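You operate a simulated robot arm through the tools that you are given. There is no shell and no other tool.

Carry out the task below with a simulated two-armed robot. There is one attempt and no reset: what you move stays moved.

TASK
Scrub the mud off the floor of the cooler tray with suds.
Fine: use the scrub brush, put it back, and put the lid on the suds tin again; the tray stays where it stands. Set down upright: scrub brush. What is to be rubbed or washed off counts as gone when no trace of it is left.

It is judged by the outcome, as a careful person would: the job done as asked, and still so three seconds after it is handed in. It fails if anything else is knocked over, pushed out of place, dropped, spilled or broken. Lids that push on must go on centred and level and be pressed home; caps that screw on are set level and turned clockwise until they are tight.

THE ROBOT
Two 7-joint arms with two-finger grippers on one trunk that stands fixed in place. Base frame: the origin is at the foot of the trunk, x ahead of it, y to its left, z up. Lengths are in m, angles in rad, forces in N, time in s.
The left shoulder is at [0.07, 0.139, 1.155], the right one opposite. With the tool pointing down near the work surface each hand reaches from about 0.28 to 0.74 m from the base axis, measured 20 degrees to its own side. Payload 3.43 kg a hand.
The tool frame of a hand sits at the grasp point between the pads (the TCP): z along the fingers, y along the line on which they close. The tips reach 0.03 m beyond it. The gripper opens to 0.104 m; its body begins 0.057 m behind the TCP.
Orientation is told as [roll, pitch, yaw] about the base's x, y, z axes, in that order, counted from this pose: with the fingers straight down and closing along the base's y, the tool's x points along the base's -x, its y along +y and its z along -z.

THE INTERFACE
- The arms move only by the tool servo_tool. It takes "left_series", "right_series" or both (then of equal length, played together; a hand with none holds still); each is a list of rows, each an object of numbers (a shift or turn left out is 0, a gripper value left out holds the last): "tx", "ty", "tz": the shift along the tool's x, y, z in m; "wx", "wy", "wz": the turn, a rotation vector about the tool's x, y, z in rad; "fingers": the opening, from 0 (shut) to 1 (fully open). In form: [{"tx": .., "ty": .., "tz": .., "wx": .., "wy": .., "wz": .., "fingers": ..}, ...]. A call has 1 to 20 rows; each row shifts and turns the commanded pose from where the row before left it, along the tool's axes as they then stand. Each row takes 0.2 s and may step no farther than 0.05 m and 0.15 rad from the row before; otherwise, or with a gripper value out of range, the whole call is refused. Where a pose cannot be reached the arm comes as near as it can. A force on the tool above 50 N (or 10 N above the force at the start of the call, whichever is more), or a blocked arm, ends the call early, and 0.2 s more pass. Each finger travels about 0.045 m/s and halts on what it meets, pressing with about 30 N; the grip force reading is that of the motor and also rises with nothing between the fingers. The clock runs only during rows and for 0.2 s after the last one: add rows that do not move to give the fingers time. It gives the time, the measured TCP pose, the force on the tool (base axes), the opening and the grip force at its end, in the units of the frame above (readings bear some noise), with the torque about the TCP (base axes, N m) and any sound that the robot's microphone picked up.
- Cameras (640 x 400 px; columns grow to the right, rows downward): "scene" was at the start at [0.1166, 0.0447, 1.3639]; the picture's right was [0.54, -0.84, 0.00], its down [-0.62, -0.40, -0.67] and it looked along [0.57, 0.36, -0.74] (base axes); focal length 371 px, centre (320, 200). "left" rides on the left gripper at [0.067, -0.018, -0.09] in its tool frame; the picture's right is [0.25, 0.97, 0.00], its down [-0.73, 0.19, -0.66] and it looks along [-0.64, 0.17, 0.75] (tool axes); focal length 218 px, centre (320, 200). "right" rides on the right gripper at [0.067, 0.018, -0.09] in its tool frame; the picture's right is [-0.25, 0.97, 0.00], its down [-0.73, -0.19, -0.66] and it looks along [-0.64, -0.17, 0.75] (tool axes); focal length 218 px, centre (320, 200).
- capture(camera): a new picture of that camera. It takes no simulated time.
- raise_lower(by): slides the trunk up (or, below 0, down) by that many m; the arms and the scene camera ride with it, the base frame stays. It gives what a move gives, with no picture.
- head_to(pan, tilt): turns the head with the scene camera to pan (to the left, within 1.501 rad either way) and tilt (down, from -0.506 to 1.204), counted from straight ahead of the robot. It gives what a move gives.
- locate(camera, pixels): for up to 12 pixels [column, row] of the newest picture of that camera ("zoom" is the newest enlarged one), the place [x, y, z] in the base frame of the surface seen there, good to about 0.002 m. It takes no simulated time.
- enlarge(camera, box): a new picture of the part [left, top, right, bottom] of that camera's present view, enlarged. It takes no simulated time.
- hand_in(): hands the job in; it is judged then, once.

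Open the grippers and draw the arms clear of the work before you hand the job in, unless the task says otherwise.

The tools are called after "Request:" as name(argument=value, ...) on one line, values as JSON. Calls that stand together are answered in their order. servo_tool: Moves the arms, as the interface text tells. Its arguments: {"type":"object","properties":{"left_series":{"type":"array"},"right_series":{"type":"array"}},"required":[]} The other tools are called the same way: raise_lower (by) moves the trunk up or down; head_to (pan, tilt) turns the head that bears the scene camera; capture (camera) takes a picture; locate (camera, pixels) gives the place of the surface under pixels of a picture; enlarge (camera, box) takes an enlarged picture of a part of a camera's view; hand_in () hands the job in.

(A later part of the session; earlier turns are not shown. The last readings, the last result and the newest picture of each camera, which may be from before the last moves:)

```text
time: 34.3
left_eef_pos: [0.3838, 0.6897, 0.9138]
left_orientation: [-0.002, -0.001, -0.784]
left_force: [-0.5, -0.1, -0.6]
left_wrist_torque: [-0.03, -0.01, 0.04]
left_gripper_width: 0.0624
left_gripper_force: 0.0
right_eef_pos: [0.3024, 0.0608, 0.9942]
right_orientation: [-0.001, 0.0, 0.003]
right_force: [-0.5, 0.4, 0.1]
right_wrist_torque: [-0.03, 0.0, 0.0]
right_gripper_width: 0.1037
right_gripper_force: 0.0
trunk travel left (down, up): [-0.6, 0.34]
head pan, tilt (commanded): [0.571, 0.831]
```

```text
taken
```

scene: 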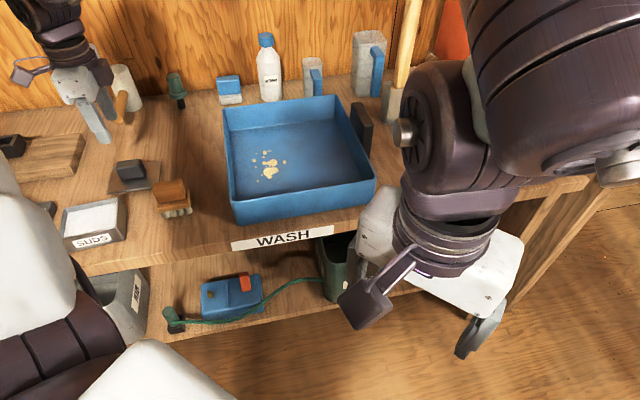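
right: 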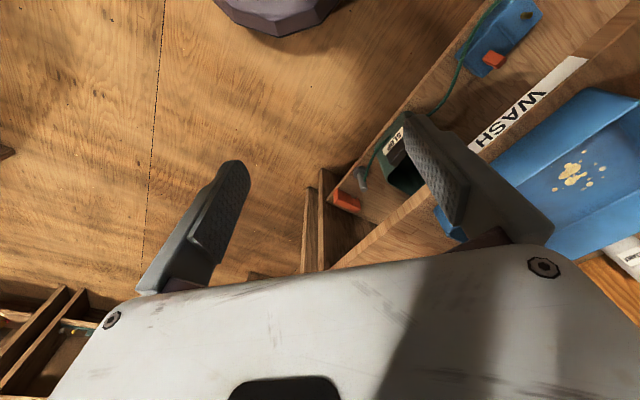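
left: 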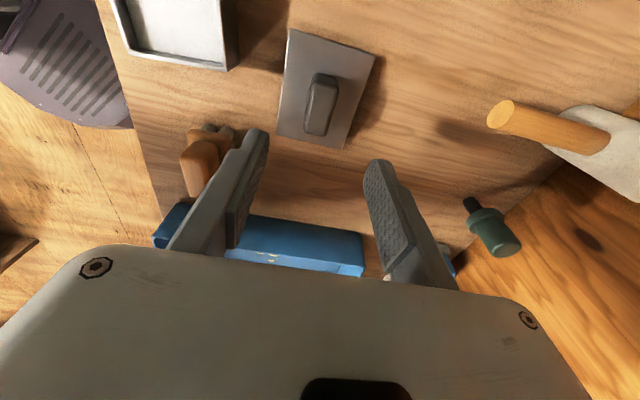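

The lid rests on the table at scene (140,173). I now measure the open tin (95,215) and the brush (172,197) in enlarged views.

Request:
enlarge(camera="scene", box=[50, 180, 146, 250])

Request:
locate(camera="zoom", pixels=[[85, 190], [492, 120], [482, 310], [92, 385], [300, 220], [200, 200], [400, 180], [130, 250], [440, 250], [300, 310], [120, 355], [460, 285]])

Request:
enlarge(camera="scene", box=[130, 160, 226, 230])

Request:
locate(camera="zoom", pixels=[[160, 150], [350, 130], [380, 240], [190, 275], [260, 180], [280, 260], [200, 330], [400, 295], [240, 370], [410, 340], [210, 365], [160, 190]])

```text
5.71 times, centred on (98, 215) of scene
```

zoom: 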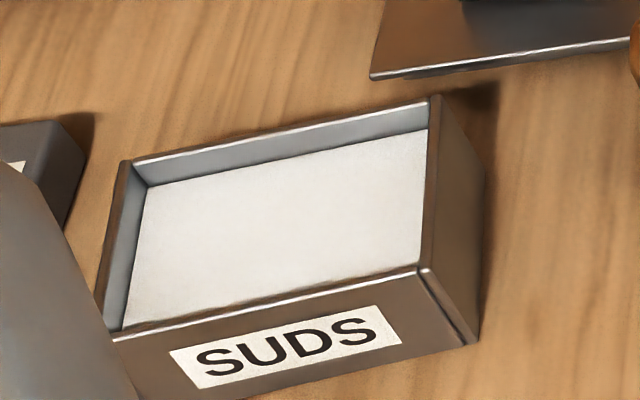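

```text
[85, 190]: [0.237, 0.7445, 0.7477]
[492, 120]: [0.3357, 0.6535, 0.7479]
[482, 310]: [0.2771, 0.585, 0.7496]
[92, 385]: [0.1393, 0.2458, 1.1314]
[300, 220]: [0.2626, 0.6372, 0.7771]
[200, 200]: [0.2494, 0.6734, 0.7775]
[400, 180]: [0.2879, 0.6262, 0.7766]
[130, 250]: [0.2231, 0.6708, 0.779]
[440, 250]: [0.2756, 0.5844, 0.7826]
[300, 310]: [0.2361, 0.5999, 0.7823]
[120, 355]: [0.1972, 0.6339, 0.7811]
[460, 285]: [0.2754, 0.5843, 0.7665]
```

```text
5.71 times, centred on (178, 195) of scene
```

zoom: 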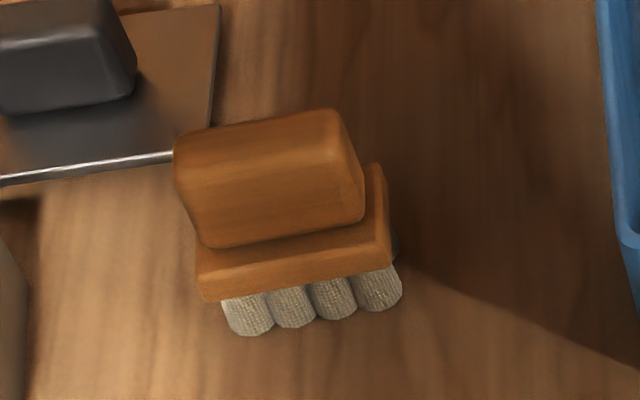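

```text
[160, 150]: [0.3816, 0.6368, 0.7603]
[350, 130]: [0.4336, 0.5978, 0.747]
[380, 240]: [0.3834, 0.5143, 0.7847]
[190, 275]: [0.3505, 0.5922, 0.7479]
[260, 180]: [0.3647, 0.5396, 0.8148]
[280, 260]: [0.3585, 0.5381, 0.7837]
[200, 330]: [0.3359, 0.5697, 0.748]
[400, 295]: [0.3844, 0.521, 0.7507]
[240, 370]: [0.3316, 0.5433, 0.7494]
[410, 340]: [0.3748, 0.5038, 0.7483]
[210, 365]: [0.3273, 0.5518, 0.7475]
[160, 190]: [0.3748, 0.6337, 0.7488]
```

Suds surface is at z≈0.777, rim 0.789; brush top at 0.824. I move the left hand above the brush to measure it from above.

Request:
servo_tool(left_series=[{"tz": -0.03, "fingers": 1.0}, {"tx": -0.0232, "ty": -0.0281}, {"tx": -0.0232, "ty": -0.0281}, {"tx": -0.0232, "ty": -0.0281}, {"tx": -0.0232, "ty": -0.0281}, {"wz": -0.085}, {}])

Request:
capture(camera="left")

Request:
enlarge(camera="left", box=[250, 40, 410, 160])

```text
time: 35.9
left_eef_pos: [0.3716, 0.5435, 0.9444]
left_orientation: [0.0, -0.002, -0.698]
left_force: [0.2, 0.3, 0.4]
left_wrist_torque: [-0.03, -0.01, 0.04]
left_gripper_width: 0.1041
left_gripper_force: 0.1
right_eef_pos: [0.301, 0.0598, 0.9955]
right_orientation: [0.002, 0.0, 0.004]
right_force: [-0.9, -0.1, 0.3]
right_wrist_torque: [0.02, 0.02, 0.02]
right_gripper_width: 0.1042
right_gripper_force: 0.1
trunk travel left (down, up): [-0.6, 0.34]
head pan, tilt (commanded): [0.571, 0.831]
```

```text
taken
```

left: 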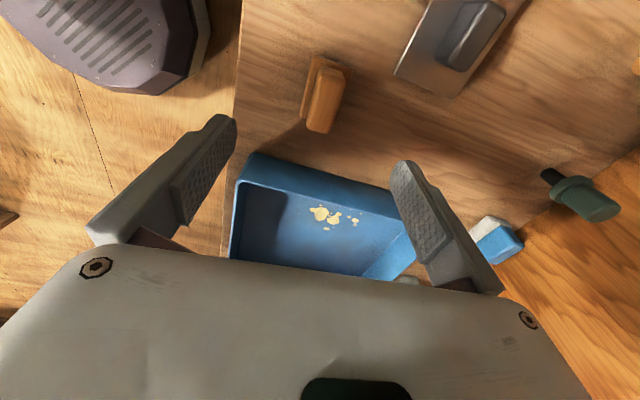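

```text
3.33 times, centred on (330, 100) of left
```

zoom: 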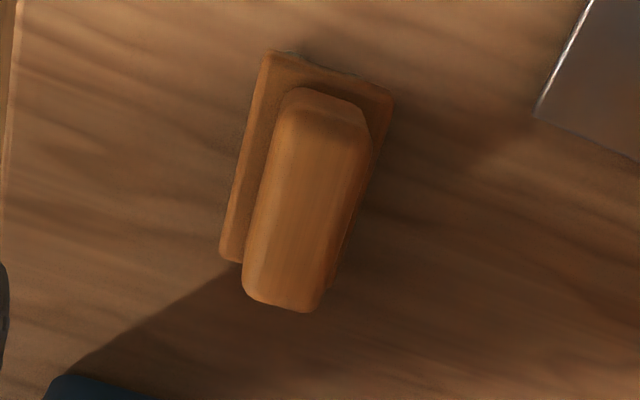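

I measure the brush's handle and plate in this view.

Request:
locate(camera="zoom", pixels=[[268, 58], [388, 100], [224, 255], [295, 118], [355, 130], [255, 290], [315, 298], [310, 200], [275, 200], [340, 210], [285, 100], [365, 115]])

Request:
enlarge(camera="left", box=[225, 150, 425, 280])

Request:
locate(camera="zoom", pixels=[[275, 178], [300, 200], [355, 195], [420, 200], [395, 180], [415, 215], [325, 245], [300, 170], [330, 175], [275, 200], [430, 165], [350, 225]])

```text
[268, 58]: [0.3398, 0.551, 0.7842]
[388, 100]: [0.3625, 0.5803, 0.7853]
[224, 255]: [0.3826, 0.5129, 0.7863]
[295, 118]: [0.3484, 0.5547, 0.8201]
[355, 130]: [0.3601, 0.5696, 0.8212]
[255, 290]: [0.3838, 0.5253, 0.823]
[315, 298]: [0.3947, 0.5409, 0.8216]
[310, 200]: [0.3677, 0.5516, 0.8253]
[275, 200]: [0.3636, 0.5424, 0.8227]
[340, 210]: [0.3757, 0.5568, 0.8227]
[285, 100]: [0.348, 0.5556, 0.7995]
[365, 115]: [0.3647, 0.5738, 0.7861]
```

```text
3.08 times, centred on (325, 215) of left
```

zoom: 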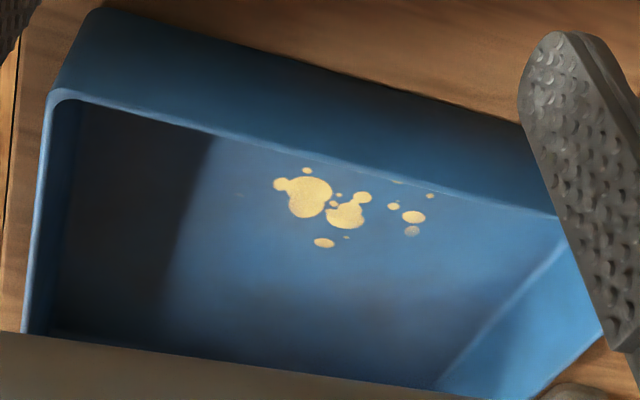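

```text
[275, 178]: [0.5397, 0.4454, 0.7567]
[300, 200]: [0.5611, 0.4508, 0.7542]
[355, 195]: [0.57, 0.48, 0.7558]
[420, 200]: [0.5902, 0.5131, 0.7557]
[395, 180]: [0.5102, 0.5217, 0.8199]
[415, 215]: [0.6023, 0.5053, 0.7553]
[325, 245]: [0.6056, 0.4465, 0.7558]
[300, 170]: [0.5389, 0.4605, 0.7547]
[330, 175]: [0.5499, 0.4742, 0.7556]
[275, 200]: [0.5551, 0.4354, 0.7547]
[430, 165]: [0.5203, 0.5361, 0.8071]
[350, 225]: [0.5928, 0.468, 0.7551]
```

The brush's centre is (0.372,0.547), long axis about -40.5°, plate top 0.786. The hand is aligned; I descend to z≈0.8215 and close on the handle.

Request:
servo_tool(left_series=[{"tx": 0.0018, "ty": 0.0031}, {"tz": 0.03}, {"tz": 0.03}, {"tz": 0.03}, {"tz": 0.02}, {"tz": 0.012}, {}, {"fingers": 0.0}, {}, {}, {}, {}, {}, {}, {}])

Request:
capture(camera="left")

Request:
enlarge(camera="scene", box=[110, 130, 238, 230])

```text
time: 39.1
left_eef_pos: [0.37, 0.5464, 0.8213]
left_orientation: [-0.002, -0.004, -0.702]
left_force: [-0.2, 0.7, -0.8]
left_wrist_torque: [0.02, 0.03, 0.09]
left_gripper_width: 0.025
left_gripper_force: 30.2
right_eef_pos: [0.3017, 0.0602, 0.9952]
right_orientation: [0.001, 0.0, 0.002]
right_force: [0.1, -0.4, -0.6]
right_wrist_torque: [0.01, 0.0, -0.02]
right_gripper_width: 0.1039
right_gripper_force: 0.0
trunk travel left (down, up): [-0.6, 0.34]
head pan, tilt (commanded): [0.571, 0.831]
```

```text
taken
```

left: 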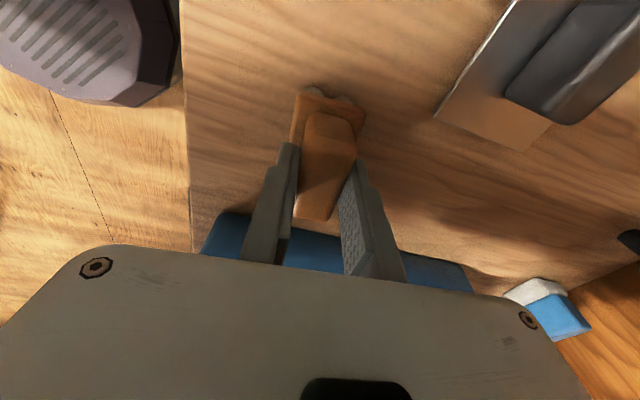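

```text
4.00 times, centred on (174, 180) of scene
```

zoom: 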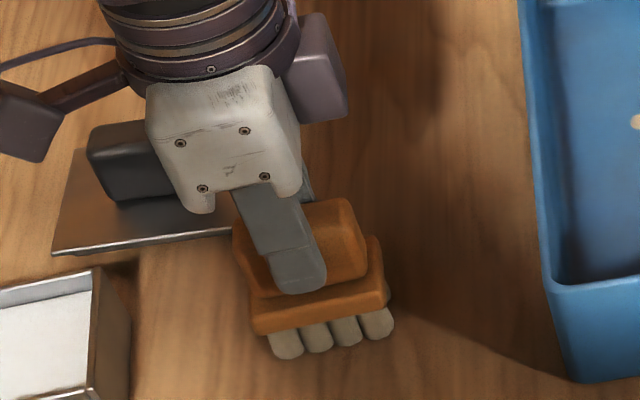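

The handle is gripped (0.025). I lift slowly to check it holds, and re-measure the tin's rim corners.

Request:
servo_tool(left_series=[{"tz": -0.002}, {"tz": -0.002}, {"tz": -0.003}, {"tz": -0.004}, {"tz": -0.006}, {"tz": -0.008}, {"tz": -0.01}, {"tz": -0.01}, {"tz": -0.01}, {"tz": -0.01}, {"tz": -0.008}, {"tz": -0.004}, {}])

Request:
enlarge(camera="scene", box=[50, 185, 130, 235])

Request:
locate(camera="zoom", pixels=[[537, 90], [110, 185], [522, 335], [505, 105], [530, 150], [150, 185], [500, 130], [160, 210], [485, 320], [330, 230], [120, 210], [515, 310]])

Request:
capture(camera="left")

```text
time: 41.9
left_eef_pos: [0.3717, 0.5464, 0.9002]
left_orientation: [-0.002, -0.001, -0.699]
left_force: [0.0, 0.2, 0.8]
left_wrist_torque: [-0.04, 0.02, -0.02]
left_gripper_width: 0.025
left_gripper_force: 29.7
right_eef_pos: [0.3029, 0.0602, 0.995]
right_orientation: [0.0, 0.0, 0.003]
right_force: [-1.1, 0.2, 0.2]
right_wrist_torque: [-0.03, -0.05, 0.01]
right_gripper_width: 0.1042
right_gripper_force: 0.1
trunk travel left (down, up): [-0.6, 0.34]
head pan, tilt (commanded): [0.571, 0.831]
```

```text
8.00 times, centred on (90, 210) of scene
```

zoom: 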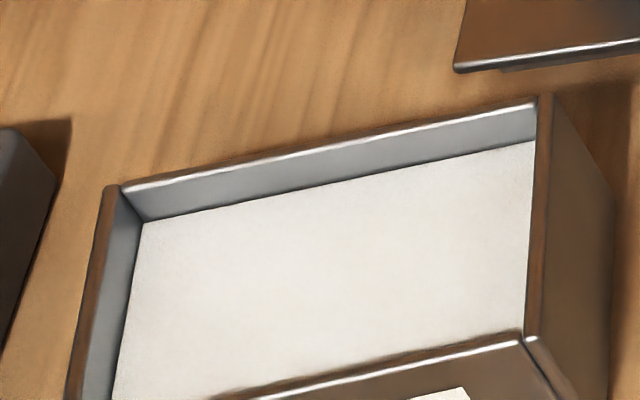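

```text
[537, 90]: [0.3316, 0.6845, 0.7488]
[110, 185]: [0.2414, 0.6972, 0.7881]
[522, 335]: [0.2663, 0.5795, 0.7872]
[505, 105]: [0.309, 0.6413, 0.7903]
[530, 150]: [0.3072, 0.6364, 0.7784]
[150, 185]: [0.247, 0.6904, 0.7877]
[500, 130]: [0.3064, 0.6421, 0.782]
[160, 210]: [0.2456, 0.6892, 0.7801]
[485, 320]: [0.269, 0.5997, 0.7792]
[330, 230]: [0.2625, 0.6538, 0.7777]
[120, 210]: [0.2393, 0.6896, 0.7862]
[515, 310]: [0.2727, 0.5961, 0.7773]
```

```text
taken
```

left: 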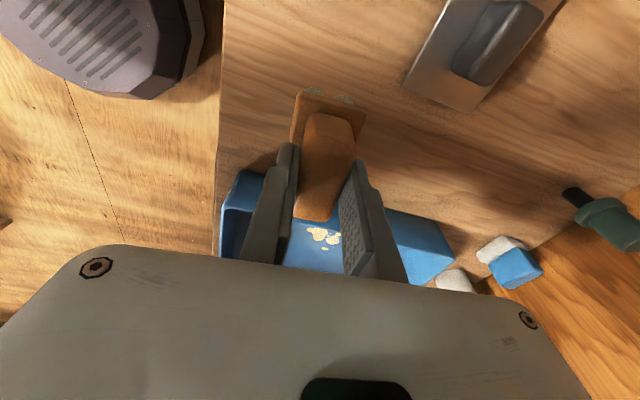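

The brush is held firmly. I carry it over the open tin, whose centre is about (0.254,0.637).

Request:
servo_tool(left_series=[{"tx": 0.006}, {"tx": 0.013}, {"tx": 0.018, "ty": -0.001}, {"tx": 0.02, "ty": -0.001}, {"tx": 0.02, "ty": -0.001}, {"tx": 0.02, "ty": -0.001}, {"tx": 0.019, "ty": -0.001}, {"tx": 0.016, "ty": -0.0015}, {"tx": 0.01}, {"tx": 0.0055}, {}, {}])

Request:
capture(camera="left")

Request:
enlarge(camera="scene", box=[40, 150, 168, 240])

```text
time: 44.5
left_eef_pos: [0.2556, 0.6381, 0.9016]
left_orientation: [-0.001, -0.001, -0.7]
left_force: [0.6, -0.3, -1.3]
left_wrist_torque: [0.0, -0.01, -0.02]
left_gripper_width: 0.025
left_gripper_force: 29.9
right_eef_pos: [0.3029, 0.0599, 0.9949]
right_orientation: [0.001, 0.001, 0.002]
right_force: [0.4, 0.1, 0.3]
right_wrist_torque: [0.01, 0.0, 0.0]
right_gripper_width: 0.104
right_gripper_force: 0.1
trunk travel left (down, up): [-0.6, 0.34]
head pan, tilt (commanded): [0.571, 0.831]
```

```text
taken
```

left: 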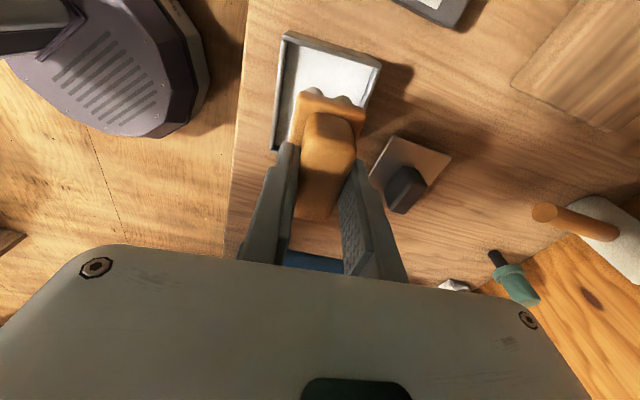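

```text
4.44 times, centred on (104, 195) of scene
```

zoom: 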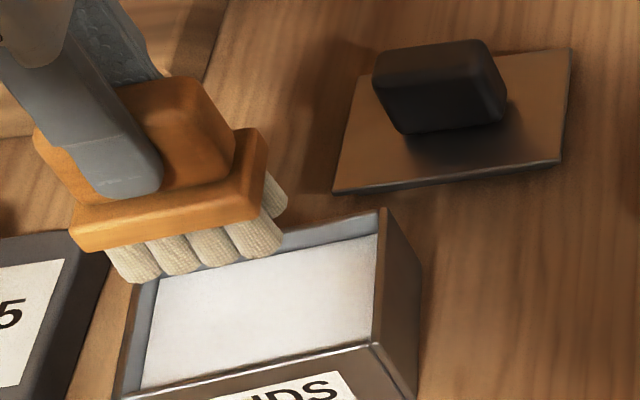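

The brush hangs above the tin. I check the tin corners from the left camera to confirm centring before dipping.

Request:
enlarge(camera="left", box=[230, 10, 422, 130])

Request:
locate(camera="left", pixels=[[286, 34], [379, 68], [274, 148], [330, 45], [300, 70], [366, 75], [299, 93], [364, 108], [325, 120], [325, 160], [372, 75], [283, 90]])

```text
3.33 times, centred on (326, 70) of left
```

zoom: 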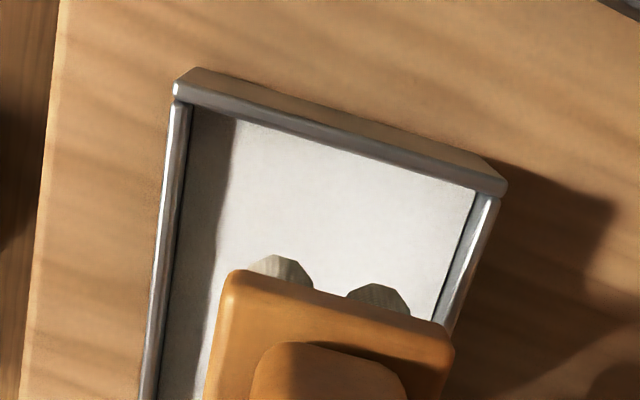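

```text
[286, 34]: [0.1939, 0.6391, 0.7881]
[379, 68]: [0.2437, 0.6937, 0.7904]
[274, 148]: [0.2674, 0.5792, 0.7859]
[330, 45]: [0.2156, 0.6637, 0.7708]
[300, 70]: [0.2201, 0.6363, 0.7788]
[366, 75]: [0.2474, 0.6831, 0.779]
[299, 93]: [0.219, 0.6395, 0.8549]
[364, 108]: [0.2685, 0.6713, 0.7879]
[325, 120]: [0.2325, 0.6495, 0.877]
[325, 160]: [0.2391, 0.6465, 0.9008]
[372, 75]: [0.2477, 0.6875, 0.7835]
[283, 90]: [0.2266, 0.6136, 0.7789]
```

The tin's centre comes out as (0.2556,0.6365), matching the brush position. I lower the bristles into the tin; suds surface at 0.777 means hand z≈0.850.

Request:
servo_tool(left_series=[{"tz": 0.005}, {"tz": 0.01}, {"tz": 0.01}, {"tz": 0.008}, {"tz": 0.006}, {"tz": 0.004}, {"tz": 0.003}, {}])

Request:
servo_tool(left_series=[{"tz": 0.002}, {"tz": 0.002}, {}])

Request:
enlarge(camera="scene", box=[40, 150, 168, 240])

Request:
enlarge(camera="left", box=[230, 10, 422, 130])

```text
time: 46.3
left_eef_pos: [0.2541, 0.6371, 0.8532]
left_orientation: [-0.001, -0.002, -0.701]
left_force: [0.7, 0.1, -0.9]
left_wrist_torque: [-0.02, 0.01, 0.0]
left_gripper_width: 0.0252
left_gripper_force: 30.0
right_eef_pos: [0.3022, 0.0597, 0.995]
right_orientation: [0.002, 0.0, 0.001]
right_force: [0.2, 0.0, 0.3]
right_wrist_torque: [0.0, 0.04, -0.01]
right_gripper_width: 0.1042
right_gripper_force: 0.0
trunk travel left (down, up): [-0.6, 0.34]
head pan, tilt (commanded): [0.571, 0.831]
```

```text
time: 47.1
left_eef_pos: [0.2561, 0.6361, 0.8518]
left_orientation: [0.002, -0.001, -0.699]
left_force: [2.4, 3.9, 13.8]
left_wrist_torque: [0.04, 0.01, -0.04]
left_gripper_width: 0.0249
left_gripper_force: 29.7
right_eef_pos: [0.3009, 0.0587, 0.9956]
right_orientation: [0.0, 0.0, 0.002]
right_force: [-0.2, 0.1, -0.1]
right_wrist_torque: [-0.02, 0.0, 0.0]
right_gripper_width: 0.1038
right_gripper_force: 0.1
trunk travel left (down, up): [-0.6, 0.34]
head pan, tilt (commanded): [0.571, 0.831]
```

```text
4.44 times, centred on (104, 195) of scene
```

zoom: 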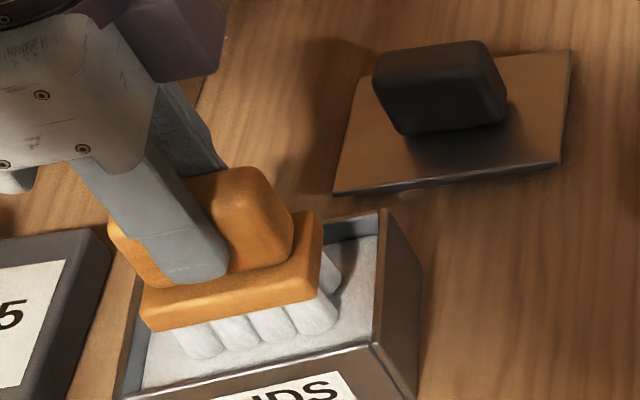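

```text
3.33 times, centred on (326, 70) of left
```

zoom: 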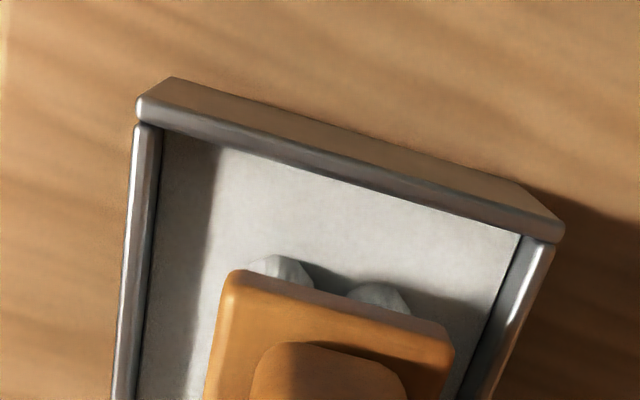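

The bristles touched the suds (13.8 N) and turned white, so they carry suds. I lift out slowly and then map the mud from the scene camera.

Request:
servo_tool(left_series=[{"tz": -0.002}, {"tz": -0.003}, {"tz": -0.005}, {"tz": -0.008}, {"tz": -0.01}, {"tz": -0.012}, {"tz": -0.015}, {"tz": -0.015}, {"tz": -0.012}, {"tz": -0.006}, {}])

Request:
enlarge(camera="scene", box=[240, 140, 304, 190])

Request:
enlarge(camera="left", box=[230, 10, 422, 130])

```text
time: 49.5
left_eef_pos: [0.2551, 0.6359, 0.9364]
left_orientation: [-0.001, -0.001, -0.7]
left_force: [0.0, 0.5, -0.3]
left_wrist_torque: [-0.01, 0.03, -0.02]
left_gripper_width: 0.0251
left_gripper_force: 29.8
right_eef_pos: [0.3021, 0.0597, 0.9943]
right_orientation: [-0.001, 0.001, 0.003]
right_force: [-0.2, 0.2, 0.3]
right_wrist_torque: [-0.01, -0.02, 0.02]
right_gripper_width: 0.104
right_gripper_force: 0.0
trunk travel left (down, up): [-0.6, 0.34]
head pan, tilt (commanded): [0.571, 0.831]
```

```text
8.00 times, centred on (272, 165) of scene
```

zoom: 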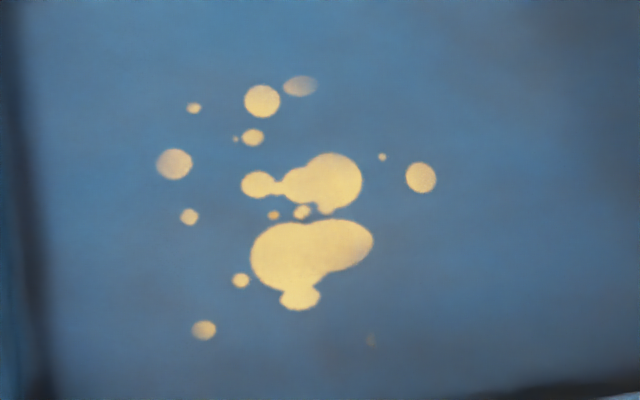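

```text
3.33 times, centred on (326, 70) of left
```

zoom: 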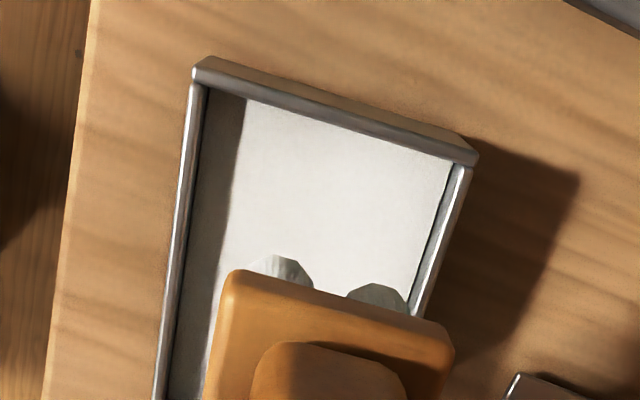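

I map every mud spot: re-take the scene enlargement and locate the spots, including the faint ones at (300,86) and (370,340).

Request:
enlarge(camera="scene", box=[240, 140, 304, 190])

Request:
locate(camera="zoom", pixels=[[174, 164], [194, 107], [262, 101], [300, 86], [189, 217], [255, 185], [340, 180], [382, 157], [421, 178], [203, 330], [300, 298], [370, 340]])

Request:
locate(camera="zoom", pixels=[[240, 280], [285, 255], [350, 245], [320, 305], [15, 180], [30, 330], [500, 385], [600, 395]])

Request:
enlarge(camera="scene", box=[215, 85, 385, 230])

Request:
locate(camera="zoom", pixels=[[82, 50], [92, 362], [465, 35], [590, 265], [98, 75], [110, 310], [445, 90], [520, 250], [130, 320], [300, 330], [95, 200], [300, 80]])

```text
8.00 times, centred on (272, 165) of scene
```

zoom: 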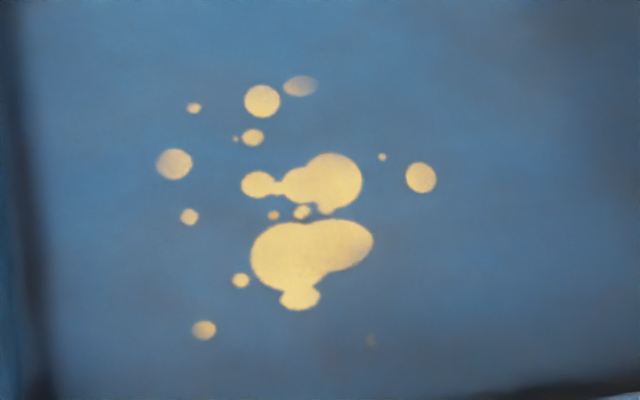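

```text
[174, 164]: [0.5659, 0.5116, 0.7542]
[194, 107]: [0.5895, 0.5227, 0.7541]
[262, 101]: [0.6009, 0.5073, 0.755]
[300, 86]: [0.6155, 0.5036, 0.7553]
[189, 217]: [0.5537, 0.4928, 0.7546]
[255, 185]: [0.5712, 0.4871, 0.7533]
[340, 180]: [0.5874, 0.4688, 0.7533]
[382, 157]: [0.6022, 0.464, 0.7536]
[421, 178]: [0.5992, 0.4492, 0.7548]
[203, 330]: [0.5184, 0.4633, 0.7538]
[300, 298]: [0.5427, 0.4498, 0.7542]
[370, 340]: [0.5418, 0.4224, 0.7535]
```

```text
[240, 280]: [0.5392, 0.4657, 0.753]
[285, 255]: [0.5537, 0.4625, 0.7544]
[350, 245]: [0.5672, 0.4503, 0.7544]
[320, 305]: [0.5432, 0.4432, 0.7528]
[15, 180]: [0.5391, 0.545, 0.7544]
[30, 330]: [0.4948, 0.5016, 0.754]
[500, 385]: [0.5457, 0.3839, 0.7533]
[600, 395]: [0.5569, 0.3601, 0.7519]
```

```text
2.76 times, centred on (300, 158) of scene
```

zoom: 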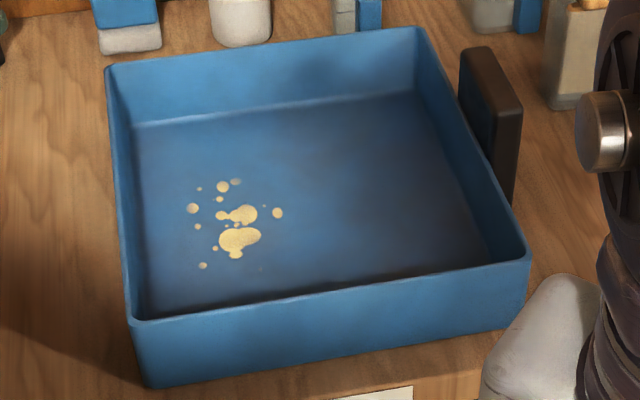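

```text
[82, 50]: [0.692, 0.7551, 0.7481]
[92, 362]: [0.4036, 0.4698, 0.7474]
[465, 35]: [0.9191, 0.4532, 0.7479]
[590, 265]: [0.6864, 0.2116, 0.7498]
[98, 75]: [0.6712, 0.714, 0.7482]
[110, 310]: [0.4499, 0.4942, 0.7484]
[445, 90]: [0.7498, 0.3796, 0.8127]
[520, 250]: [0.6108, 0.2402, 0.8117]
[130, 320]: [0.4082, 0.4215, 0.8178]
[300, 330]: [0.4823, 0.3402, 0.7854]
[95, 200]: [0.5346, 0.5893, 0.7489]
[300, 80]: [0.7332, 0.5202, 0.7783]
```

Mud spans roughly x 0.52–0.62, y 0.42–0.52 on the tray floor (z≈0.754), near the far edge of reach, so the trunk should go lower. I first check the right arm's clearance before lowering.

Request:
locate(camera="scene", pixels=[[440, 270], [370, 300], [470, 340], [560, 100], [440, 120], [410, 130], [380, 215], [500, 230], [355, 290], [600, 170], [560, 175], [420, 60]])

Request:
head_to(pan=0.571, tilt=0.7)

Request:
capture(camera="scene")

```text
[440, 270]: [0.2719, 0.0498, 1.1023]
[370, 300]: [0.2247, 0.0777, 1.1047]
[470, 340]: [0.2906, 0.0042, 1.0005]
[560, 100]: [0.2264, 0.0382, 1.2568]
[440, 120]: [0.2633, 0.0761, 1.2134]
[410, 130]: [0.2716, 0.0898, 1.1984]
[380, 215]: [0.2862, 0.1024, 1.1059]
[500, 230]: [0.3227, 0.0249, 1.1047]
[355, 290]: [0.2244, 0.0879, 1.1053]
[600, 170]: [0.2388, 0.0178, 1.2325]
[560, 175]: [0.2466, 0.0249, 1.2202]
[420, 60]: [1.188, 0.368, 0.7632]
```

```text
time: 50.2
left_eef_pos: [0.2547, 0.6361, 0.9375]
left_orientation: [-0.002, 0.0, -0.699]
left_force: [0.2, -0.7, -0.6]
left_wrist_torque: [-0.02, 0.03, -0.01]
left_gripper_width: 0.0251
left_gripper_force: 29.9
right_eef_pos: [0.3015, 0.0595, 0.9954]
right_orientation: [-0.002, 0.0, 0.0]
right_force: [0.1, -0.6, -0.7]
right_wrist_torque: [-0.01, 0.02, -0.02]
right_gripper_width: 0.1041
right_gripper_force: 0.0
trunk travel left (down, up): [-0.6, 0.34]
head pan, tilt (commanded): [0.571, 0.7]
```

```text
taken
```

scene: 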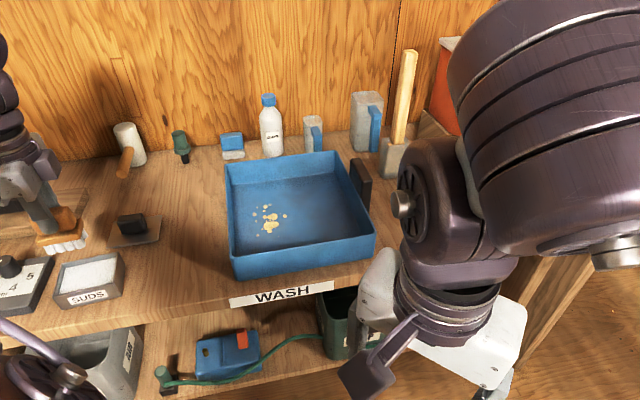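

The right arm is well clear in the air. I raise the left hand 0.07, then lower the trunk 0.08.

Request:
servo_tool(left_series=[{"tz": -0.005}, {"tz": -0.01}, {"tz": -0.015}, {"tz": -0.015}, {"tz": -0.015}, {"tz": -0.01}, {}])

Request:
raise_lower(by=-0.08)

Request:
capture(camera="scene")

Request:
capture(camera="left")

```text
time: 51.8
left_eef_pos: [0.2539, 0.6376, 1.0065]
left_orientation: [-0.002, 0.001, -0.699]
left_force: [-0.1, -0.1, -1.6]
left_wrist_torque: [-0.01, -0.01, 0.02]
left_gripper_width: 0.0251
left_gripper_force: 30.5
right_eef_pos: [0.3028, 0.0597, 0.9938]
right_orientation: [-0.001, -0.001, 0.003]
right_force: [-0.5, 0.4, 0.0]
right_wrist_torque: [0.01, 0.03, 0.01]
right_gripper_width: 0.1039
right_gripper_force: 0.1
trunk travel left (down, up): [-0.6, 0.34]
head pan, tilt (commanded): [0.571, 0.7]
```

```text
time: 53.0
left_eef_pos: [0.2528, 0.6367, 0.9266]
left_orientation: [0.0, -0.002, -0.7]
left_force: [0.1, -0.2, -0.1]
left_wrist_torque: [0.02, 0.05, 0.02]
left_gripper_width: 0.0251
left_gripper_force: 29.7
right_eef_pos: [0.302, 0.0595, 0.9146]
right_orientation: [0.001, 0.0, 0.002]
right_force: [0.3, 0.8, -0.4]
right_wrist_torque: [-0.02, 0.0, 0.03]
right_gripper_width: 0.1042
right_gripper_force: 0.0
trunk travel left (down, up): [-0.52, 0.42]
head pan, tilt (commanded): [0.571, 0.7]
```

```text
taken
```

scene: 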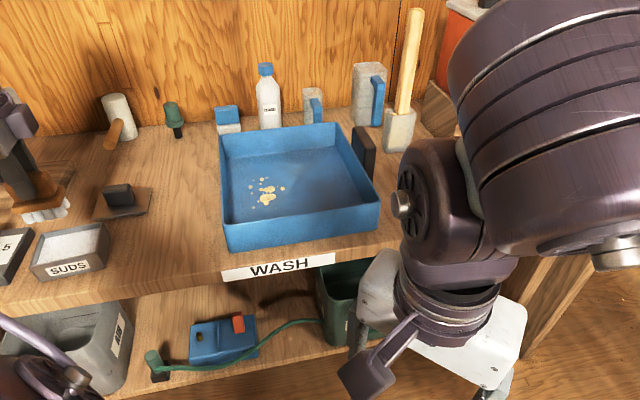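

```text
taken
```

left: 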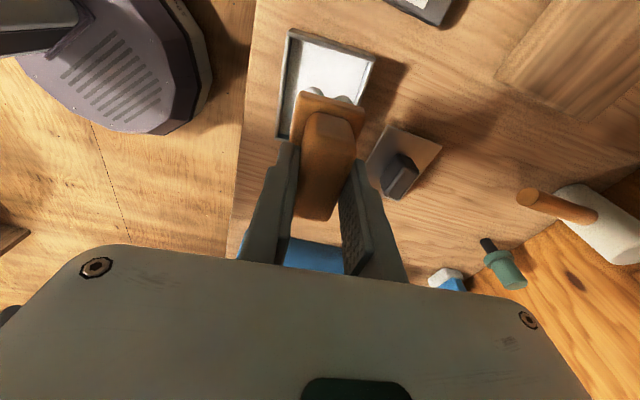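

I carry the brush over the tray wall to above the mud at about (0.539,0.461), keeping the bristles well above the rim.

Request:
servo_tool(left_series=[{"tx": -0.01, "ty": 0.0015}, {"tx": -0.02, "ty": 0.003}, {"tx": -0.025, "ty": 0.0037}, {"tx": -0.025, "ty": 0.0037}, {"tx": -0.025, "ty": 0.0037}, {"tx": -0.025, "ty": 0.0037}, {"tx": -0.025, "ty": 0.0037}, {"tx": -0.025, "ty": 0.0037}, {"tx": -0.025, "ty": 0.0037}, {"tx": -0.025, "ty": 0.0037}, {"tx": -0.025, "ty": 0.0037}, {"tx": -0.025, "ty": 0.0037}, {"tx": -0.025, "ty": 0.0037}, {"tx": -0.017, "ty": 0.003}, {"tx": -0.01, "ty": 0.0013}, {}])

Request:
capture(camera="left")

Request:
capture(camera="scene")

```text
time: 56.4
left_eef_pos: [0.5415, 0.4611, 0.9286]
left_orientation: [0.001, -0.002, -0.7]
left_force: [0.0, -0.3, -0.7]
left_wrist_torque: [0.03, -0.04, -0.01]
left_gripper_width: 0.0251
left_gripper_force: 30.1
right_eef_pos: [0.3024, 0.0585, 0.9146]
right_orientation: [0.0, 0.001, 0.0]
right_force: [-0.3, -0.1, 0.1]
right_wrist_torque: [0.01, 0.01, -0.02]
right_gripper_width: 0.104
right_gripper_force: 0.2
trunk travel left (down, up): [-0.52, 0.42]
head pan, tilt (commanded): [0.571, 0.7]
```

```text
taken
```

left: 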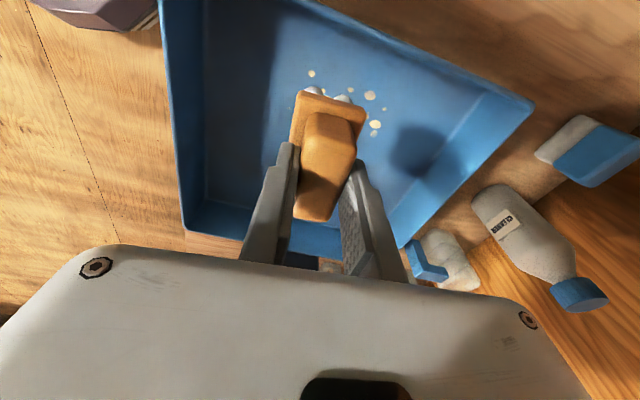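

```text
taken
```

scene: 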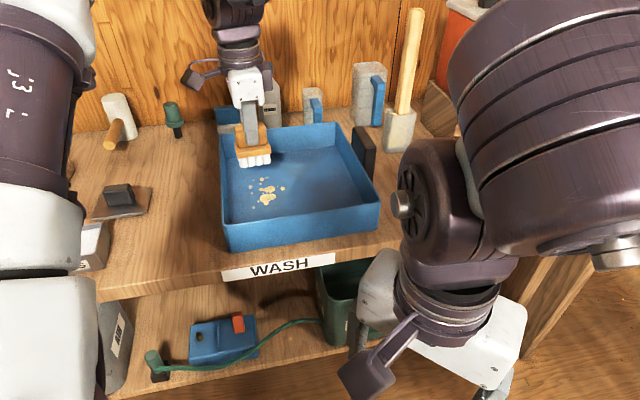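

The brush hovers over the mud. The left elbow now shows at scene (40,250) near the tin, so I check how high it is above the bench.

Request:
locate(camera="scene", pixels=[[40, 230], [40, 300], [80, 250], [60, 120], [85, 80], [90, 310], [30, 50], [245, 90], [250, 140], [253, 162], [230, 30], [75, 340]])

```text
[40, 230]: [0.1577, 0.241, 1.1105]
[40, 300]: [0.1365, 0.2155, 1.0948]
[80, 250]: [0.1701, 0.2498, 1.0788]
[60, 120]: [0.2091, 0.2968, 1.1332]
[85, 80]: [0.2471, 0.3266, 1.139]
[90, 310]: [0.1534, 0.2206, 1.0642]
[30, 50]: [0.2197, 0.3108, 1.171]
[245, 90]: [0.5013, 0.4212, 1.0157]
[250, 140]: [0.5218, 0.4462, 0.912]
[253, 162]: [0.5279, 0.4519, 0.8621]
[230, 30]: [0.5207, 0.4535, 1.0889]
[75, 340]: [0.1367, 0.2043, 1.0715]
```

The elbow is high (z>1.06), so there is no risk. I lower the brush to just above the tray floor, then in small steps until contact.

Request:
servo_tool(left_series=[{"tz": 0.01}, {"tz": 0.02}, {"tz": 0.02}, {"tz": 0.02}, {"tz": 0.012}, {"tz": 0.006}, {"tz": 0.003}, {}])

Request:
servo_tool(left_series=[{"tz": 0.002}, {"tz": 0.002}, {}])

Request:
servo_tool(left_series=[{"tz": 0.002}, {}])

```text
time: 58.2
left_eef_pos: [0.5405, 0.4607, 0.8371]
left_orientation: [0.0, -0.002, -0.7]
left_force: [-0.3, 0.5, -1.3]
left_wrist_torque: [0.0, 0.04, 0.0]
left_gripper_width: 0.0249
left_gripper_force: 30.3
right_eef_pos: [0.3016, 0.06, 0.9144]
right_orientation: [0.0, 0.0, 0.002]
right_force: [0.4, -0.2, -0.4]
right_wrist_torque: [0.01, 0.0, 0.01]
right_gripper_width: 0.104
right_gripper_force: 0.1
trunk travel left (down, up): [-0.52, 0.42]
head pan, tilt (commanded): [0.571, 0.7]
```

```text
time: 59.0
left_eef_pos: [0.5404, 0.4604, 0.8323]
left_orientation: [0.001, -0.002, -0.7]
left_force: [0.5, -0.6, -0.6]
left_wrist_torque: [0.0, 0.03, -0.02]
left_gripper_width: 0.0253
left_gripper_force: 29.5
right_eef_pos: [0.3015, 0.0596, 0.9148]
right_orientation: [0.001, -0.001, 0.002]
right_force: [-0.1, 0.7, 0.4]
right_wrist_torque: [0.01, 0.01, -0.01]
right_gripper_width: 0.1042
right_gripper_force: 0.1
trunk travel left (down, up): [-0.52, 0.42]
head pan, tilt (commanded): [0.571, 0.7]
```

```text
time: 59.6
left_eef_pos: [0.5405, 0.4607, 0.8301]
left_orientation: [0.001, 0.0, -0.701]
left_force: [0.7, 0.0, -0.6]
left_wrist_torque: [-0.01, -0.03, -0.01]
left_gripper_width: 0.0249
left_gripper_force: 29.9
right_eef_pos: [0.3032, 0.059, 0.9142]
right_orientation: [-0.001, 0.0, 0.001]
right_force: [-0.3, 0.2, 0.2]
right_wrist_torque: [0.01, 0.03, 0.0]
right_gripper_width: 0.1038
right_gripper_force: 0.0
trunk travel left (down, up): [-0.52, 0.42]
head pan, tilt (commanded): [0.571, 0.7]
```

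No contact yet at z=0.830; I go down in 1 mm steps.

Request:
servo_tool(left_series=[{"tz": 0.001}, {"tz": 0.001}, {}])

Request:
servo_tool(left_series=[{"tz": 0.001}, {}])

```text
time: 60.4
left_eef_pos: [0.5412, 0.4607, 0.8271]
left_orientation: [0.0, 0.0, -0.7]
left_force: [-0.6, -0.1, -0.9]
left_wrist_torque: [0.0, -0.04, 0.01]
left_gripper_width: 0.0253
left_gripper_force: 29.9
right_eef_pos: [0.3008, 0.0589, 0.9146]
right_orientation: [-0.001, -0.002, 0.003]
right_force: [0.3, -0.5, 0.3]
right_wrist_torque: [-0.01, -0.01, -0.01]
right_gripper_width: 0.1041
right_gripper_force: 0.1
trunk travel left (down, up): [-0.52, 0.42]
head pan, tilt (commanded): [0.571, 0.7]
```

```text
time: 61.0
left_eef_pos: [0.5405, 0.4599, 0.8277]
left_orientation: [0.0, -0.002, -0.699]
left_force: [-0.8, 0.0, -0.6]
left_wrist_torque: [-0.01, -0.02, 0.0]
left_gripper_width: 0.0253
left_gripper_force: 29.7
right_eef_pos: [0.3027, 0.0601, 0.9145]
right_orientation: [-0.001, -0.001, 0.002]
right_force: [0.4, -0.5, -0.5]
right_wrist_torque: [0.03, 0.0, 0.0]
right_gripper_width: 0.104
right_gripper_force: 0.1
trunk travel left (down, up): [-0.52, 0.42]
head pan, tilt (commanded): [0.571, 0.7]
```

Request:
servo_tool(left_series=[{"tz": 0.001}, {}])

Request:
servo_tool(left_series=[{"tz": 0.001}, {}])

Request:
enlarge(camera="scene", box=[215, 110, 343, 220])

```text
time: 61.6
left_eef_pos: [0.5391, 0.4607, 0.8266]
left_orientation: [0.0, -0.003, -0.7]
left_force: [-0.4, 0.7, 2.0]
left_wrist_torque: [-0.01, 0.01, -0.05]
left_gripper_width: 0.0249
left_gripper_force: 30.2
right_eef_pos: [0.3021, 0.0591, 0.9146]
right_orientation: [0.0, 0.0, 0.002]
right_force: [0.0, 0.1, -0.2]
right_wrist_torque: [-0.01, -0.04, -0.04]
right_gripper_width: 0.1041
right_gripper_force: 0.1
trunk travel left (down, up): [-0.52, 0.42]
head pan, tilt (commanded): [0.571, 0.7]
```

```text
time: 62.2
left_eef_pos: [0.5406, 0.4609, 0.8282]
left_orientation: [0.003, -0.003, -0.699]
left_force: [0.3, 2.7, 8.7]
left_wrist_torque: [0.09, 0.08, -0.03]
left_gripper_width: 0.0254
left_gripper_force: 30.2
right_eef_pos: [0.3014, 0.0594, 0.9165]
right_orientation: [0.002, -0.001, 0.003]
right_force: [-0.1, -0.1, -0.5]
right_wrist_torque: [-0.01, -0.02, 0.03]
right_gripper_width: 0.104
right_gripper_force: 0.0
trunk travel left (down, up): [-0.52, 0.42]
head pan, tilt (commanded): [0.571, 0.7]
```

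```text
3.64 times, centred on (279, 165) of scene
```

zoom: 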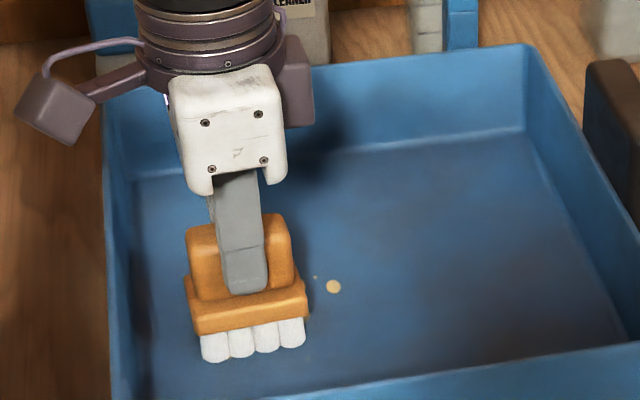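

Contact is steady at about 9 N. I make a first careful stroke toward the front (tool -y) and back, and check forces and grip.

Request:
servo_tool(left_series=[{"ty": -0.008}, {"ty": -0.012}, {"ty": -0.012}, {"ty": -0.005}, {}])

Request:
servo_tool(left_series=[{"ty": 0.01}, {"ty": 0.015}, {"ty": 0.015}, {"ty": 0.015}, {"ty": 0.015}, {"ty": 0.015}, {"ty": 0.015}, {"ty": 0.012}, {"ty": 0.006}, {}])

Request:
capture(camera="left")

Request:
enlarge(camera="scene", box=[215, 110, 343, 220])

```text
time: 63.4
left_eef_pos: [0.5164, 0.4308, 0.8267]
left_orientation: [0.001, -0.003, -0.7]
left_force: [2.9, 3.8, 12.9]
left_wrist_torque: [0.09, -0.15, -0.02]
left_gripper_width: 0.0251
left_gripper_force: 29.7
right_eef_pos: [0.3021, 0.0585, 0.915]
right_orientation: [0.001, -0.002, 0.003]
right_force: [-0.2, 0.5, -0.2]
right_wrist_torque: [-0.01, 0.01, -0.04]
right_gripper_width: 0.104
right_gripper_force: 0.1
trunk travel left (down, up): [-0.52, 0.42]
head pan, tilt (commanded): [0.571, 0.7]
```

```text
time: 65.6
left_eef_pos: [0.5868, 0.5212, 0.8258]
left_orientation: [0.003, -0.005, -0.702]
left_force: [3.3, -4.3, 12.3]
left_wrist_torque: [-0.13, 0.11, 0.07]
left_gripper_width: 0.025
left_gripper_force: 30.2
left hand out of reach, approached as far as the arm can: row 9
right_eef_pos: [0.3006, 0.0582, 0.9153]
right_orientation: [0.004, -0.001, 0.0]
right_force: [0.1, -0.5, 0.1]
right_wrist_torque: [0.0, -0.03, 0.01]
right_gripper_width: 0.1041
right_gripper_force: 0.1
trunk travel left (down, up): [-0.52, 0.42]
head pan, tilt (commanded): [0.571, 0.7]
```

```text
taken
```

left: 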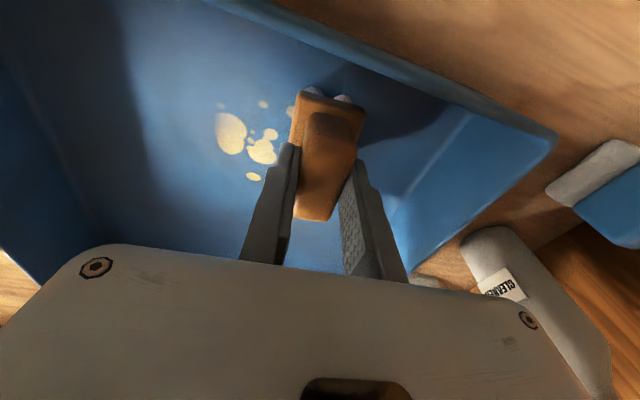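

```text
3.64 times, centred on (279, 165) of scene
```

zoom: 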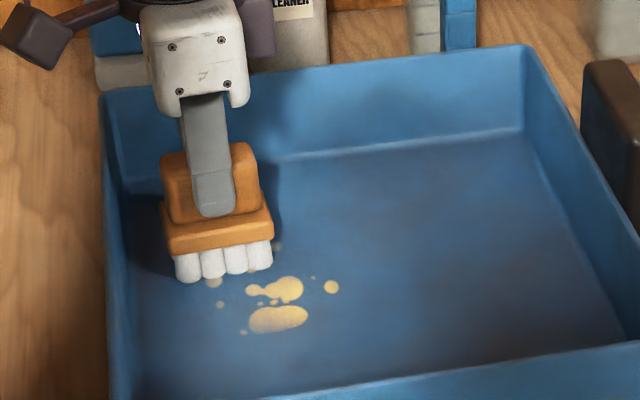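

The mud under the pass is fading; forces are about 13 N and the tray has not moved. I do repeated strokes along this lane.

Request:
servo_tool(left_series=[{"ty": -0.014}, {"ty": -0.018}, {"ty": -0.02}, {"ty": -0.02}, {"ty": -0.02}, {"ty": -0.014}, {"ty": -0.008}, {"ty": 0.012}, {"ty": 0.018}, {"ty": 0.02}, {"ty": 0.02}, {"ty": 0.018}, {"ty": 0.014}, {"ty": -0.014}, {"ty": -0.018}, {"ty": -0.02}, {"ty": -0.02}, {"ty": -0.018}, {"ty": -0.012}, {}])

Request:
enlarge(camera="scene", box=[215, 110, 343, 220])

Request:
capture(camera="left")

```text
time: 69.8
left_eef_pos: [0.5113, 0.4334, 0.8265]
left_orientation: [0.002, -0.003, -0.701]
left_force: [4.1, 4.5, 21.5]
left_wrist_torque: [0.15, -0.16, 0.01]
left_gripper_width: 0.025
left_gripper_force: 30.0
right_eef_pos: [0.3003, 0.0582, 0.915]
right_orientation: [0.0, -0.004, 0.002]
right_force: [0.5, 0.1, 0.7]
right_wrist_torque: [-0.03, -0.02, -0.01]
right_gripper_width: 0.104
right_gripper_force: 0.1
trunk travel left (down, up): [-0.52, 0.42]
head pan, tilt (commanded): [0.571, 0.7]
```

```text
3.64 times, centred on (279, 165) of scene
```

zoom: 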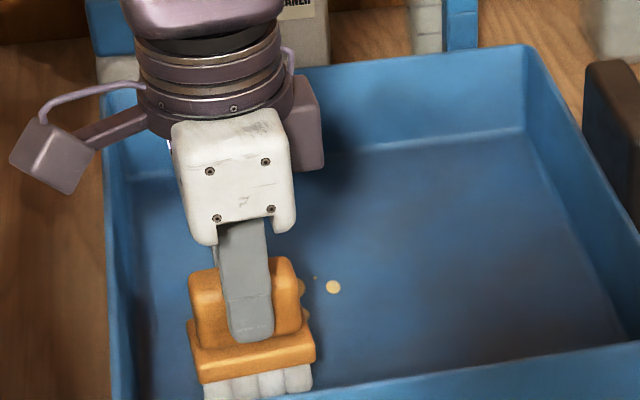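

```text
taken
```

left: 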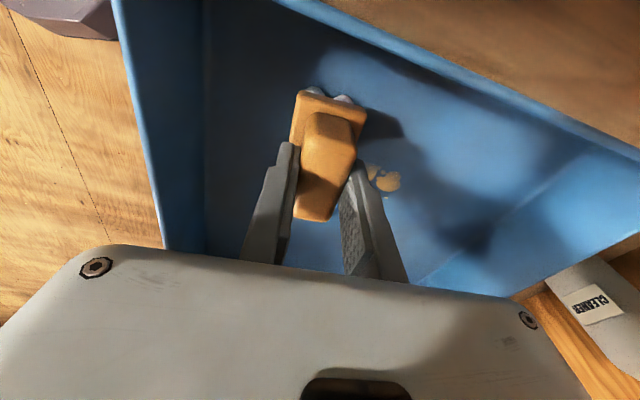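

Lane one is nearly clean, and the force has grown to 21 N, so I lift slightly, shift 3 cm to the right (tray u direction), and scrub the next lane with a bit less pressure.

Request:
servo_tool(left_series=[{"tz": -0.006}, {"tx": -0.014}, {"tx": -0.014}, {"tz": 0.003}, {"tz": 0.002}, {}])

Request:
enlarge(camera="scene", box=[215, 110, 343, 220])

```text
time: 71.2
left_eef_pos: [0.534, 0.4175, 0.8271]
left_orientation: [0.002, -0.002, -0.698]
left_force: [0.0, 1.9, 6.2]
left_wrist_torque: [0.04, 0.01, 0.0]
left_gripper_width: 0.0249
left_gripper_force: 29.9
right_eef_pos: [0.3017, 0.0592, 0.9146]
right_orientation: [0.002, -0.001, 0.003]
right_force: [0.2, -0.1, -0.3]
right_wrist_torque: [0.02, -0.01, 0.0]
right_gripper_width: 0.1041
right_gripper_force: 0.1
trunk travel left (down, up): [-0.52, 0.42]
head pan, tilt (commanded): [0.571, 0.7]
```

```text
3.64 times, centred on (279, 165) of scene
```

zoom: 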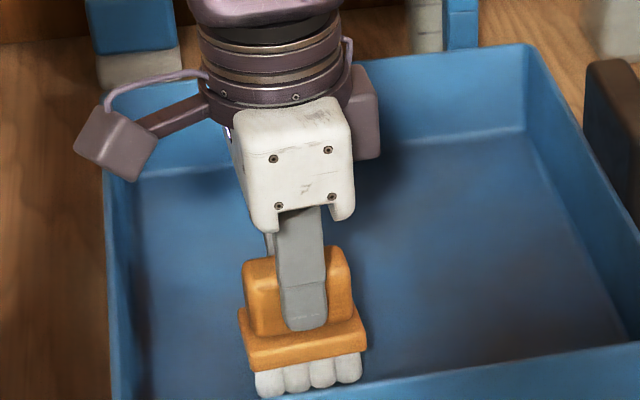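

Contact at 6 N in the second lane. I stroke back and forth along it.

Request:
servo_tool(left_series=[{"ty": 0.012}, {"ty": 0.018}, {"ty": 0.02}, {"ty": 0.02}, {"ty": 0.02}, {"ty": 0.014}, {"ty": -0.014}, {"ty": -0.018}, {"ty": -0.02}, {"ty": -0.02}, {"ty": -0.02}, {"ty": -0.012}, {"ty": 0.012}, {"ty": 0.018}, {"ty": 0.02}, {"ty": 0.02}, {"ty": 0.02}, {"ty": 0.014}, {}])

Request:
enlarge(camera="scene", box=[215, 110, 343, 220])

Request:
enlarge(camera="left", box=[0, 0, 600, 300])

```text
time: 75.2
left_eef_pos: [0.5898, 0.4934, 0.8269]
left_orientation: [0.005, -0.004, -0.701]
left_force: [0.4, -2.0, 16.4]
left_wrist_torque: [-0.08, 0.12, 0.03]
left_gripper_width: 0.0251
left_gripper_force: 30.5
left hand out of reach, approached as far as the arm can: row 6
right_eef_pos: [0.3004, 0.059, 0.9148]
right_orientation: [0.001, -0.001, 0.0]
right_force: [-0.4, -0.3, 0.1]
right_wrist_torque: [0.03, 0.0, 0.0]
right_gripper_width: 0.104
right_gripper_force: 0.0
trunk travel left (down, up): [-0.52, 0.42]
head pan, tilt (commanded): [0.571, 0.7]
```

```text
3.64 times, centred on (279, 165) of scene
```

zoom: 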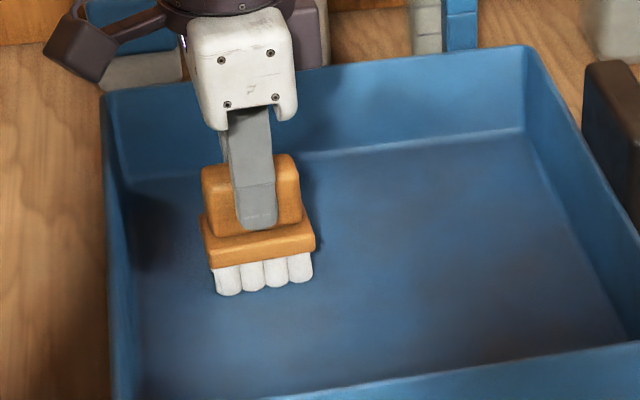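

```text
1.07 times, centred on (300, 150) of left (not enlarged: the box is as wide or as high as the picture)
```

zoom: 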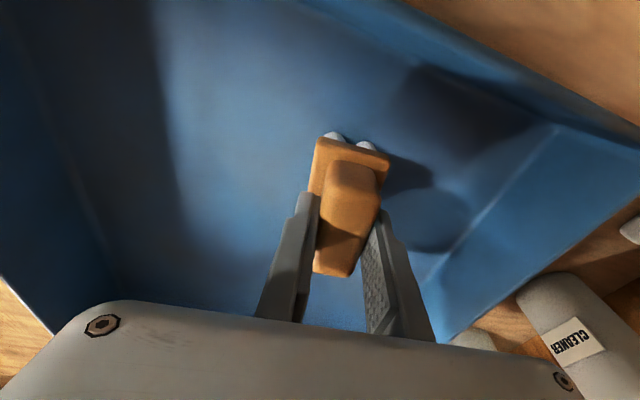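

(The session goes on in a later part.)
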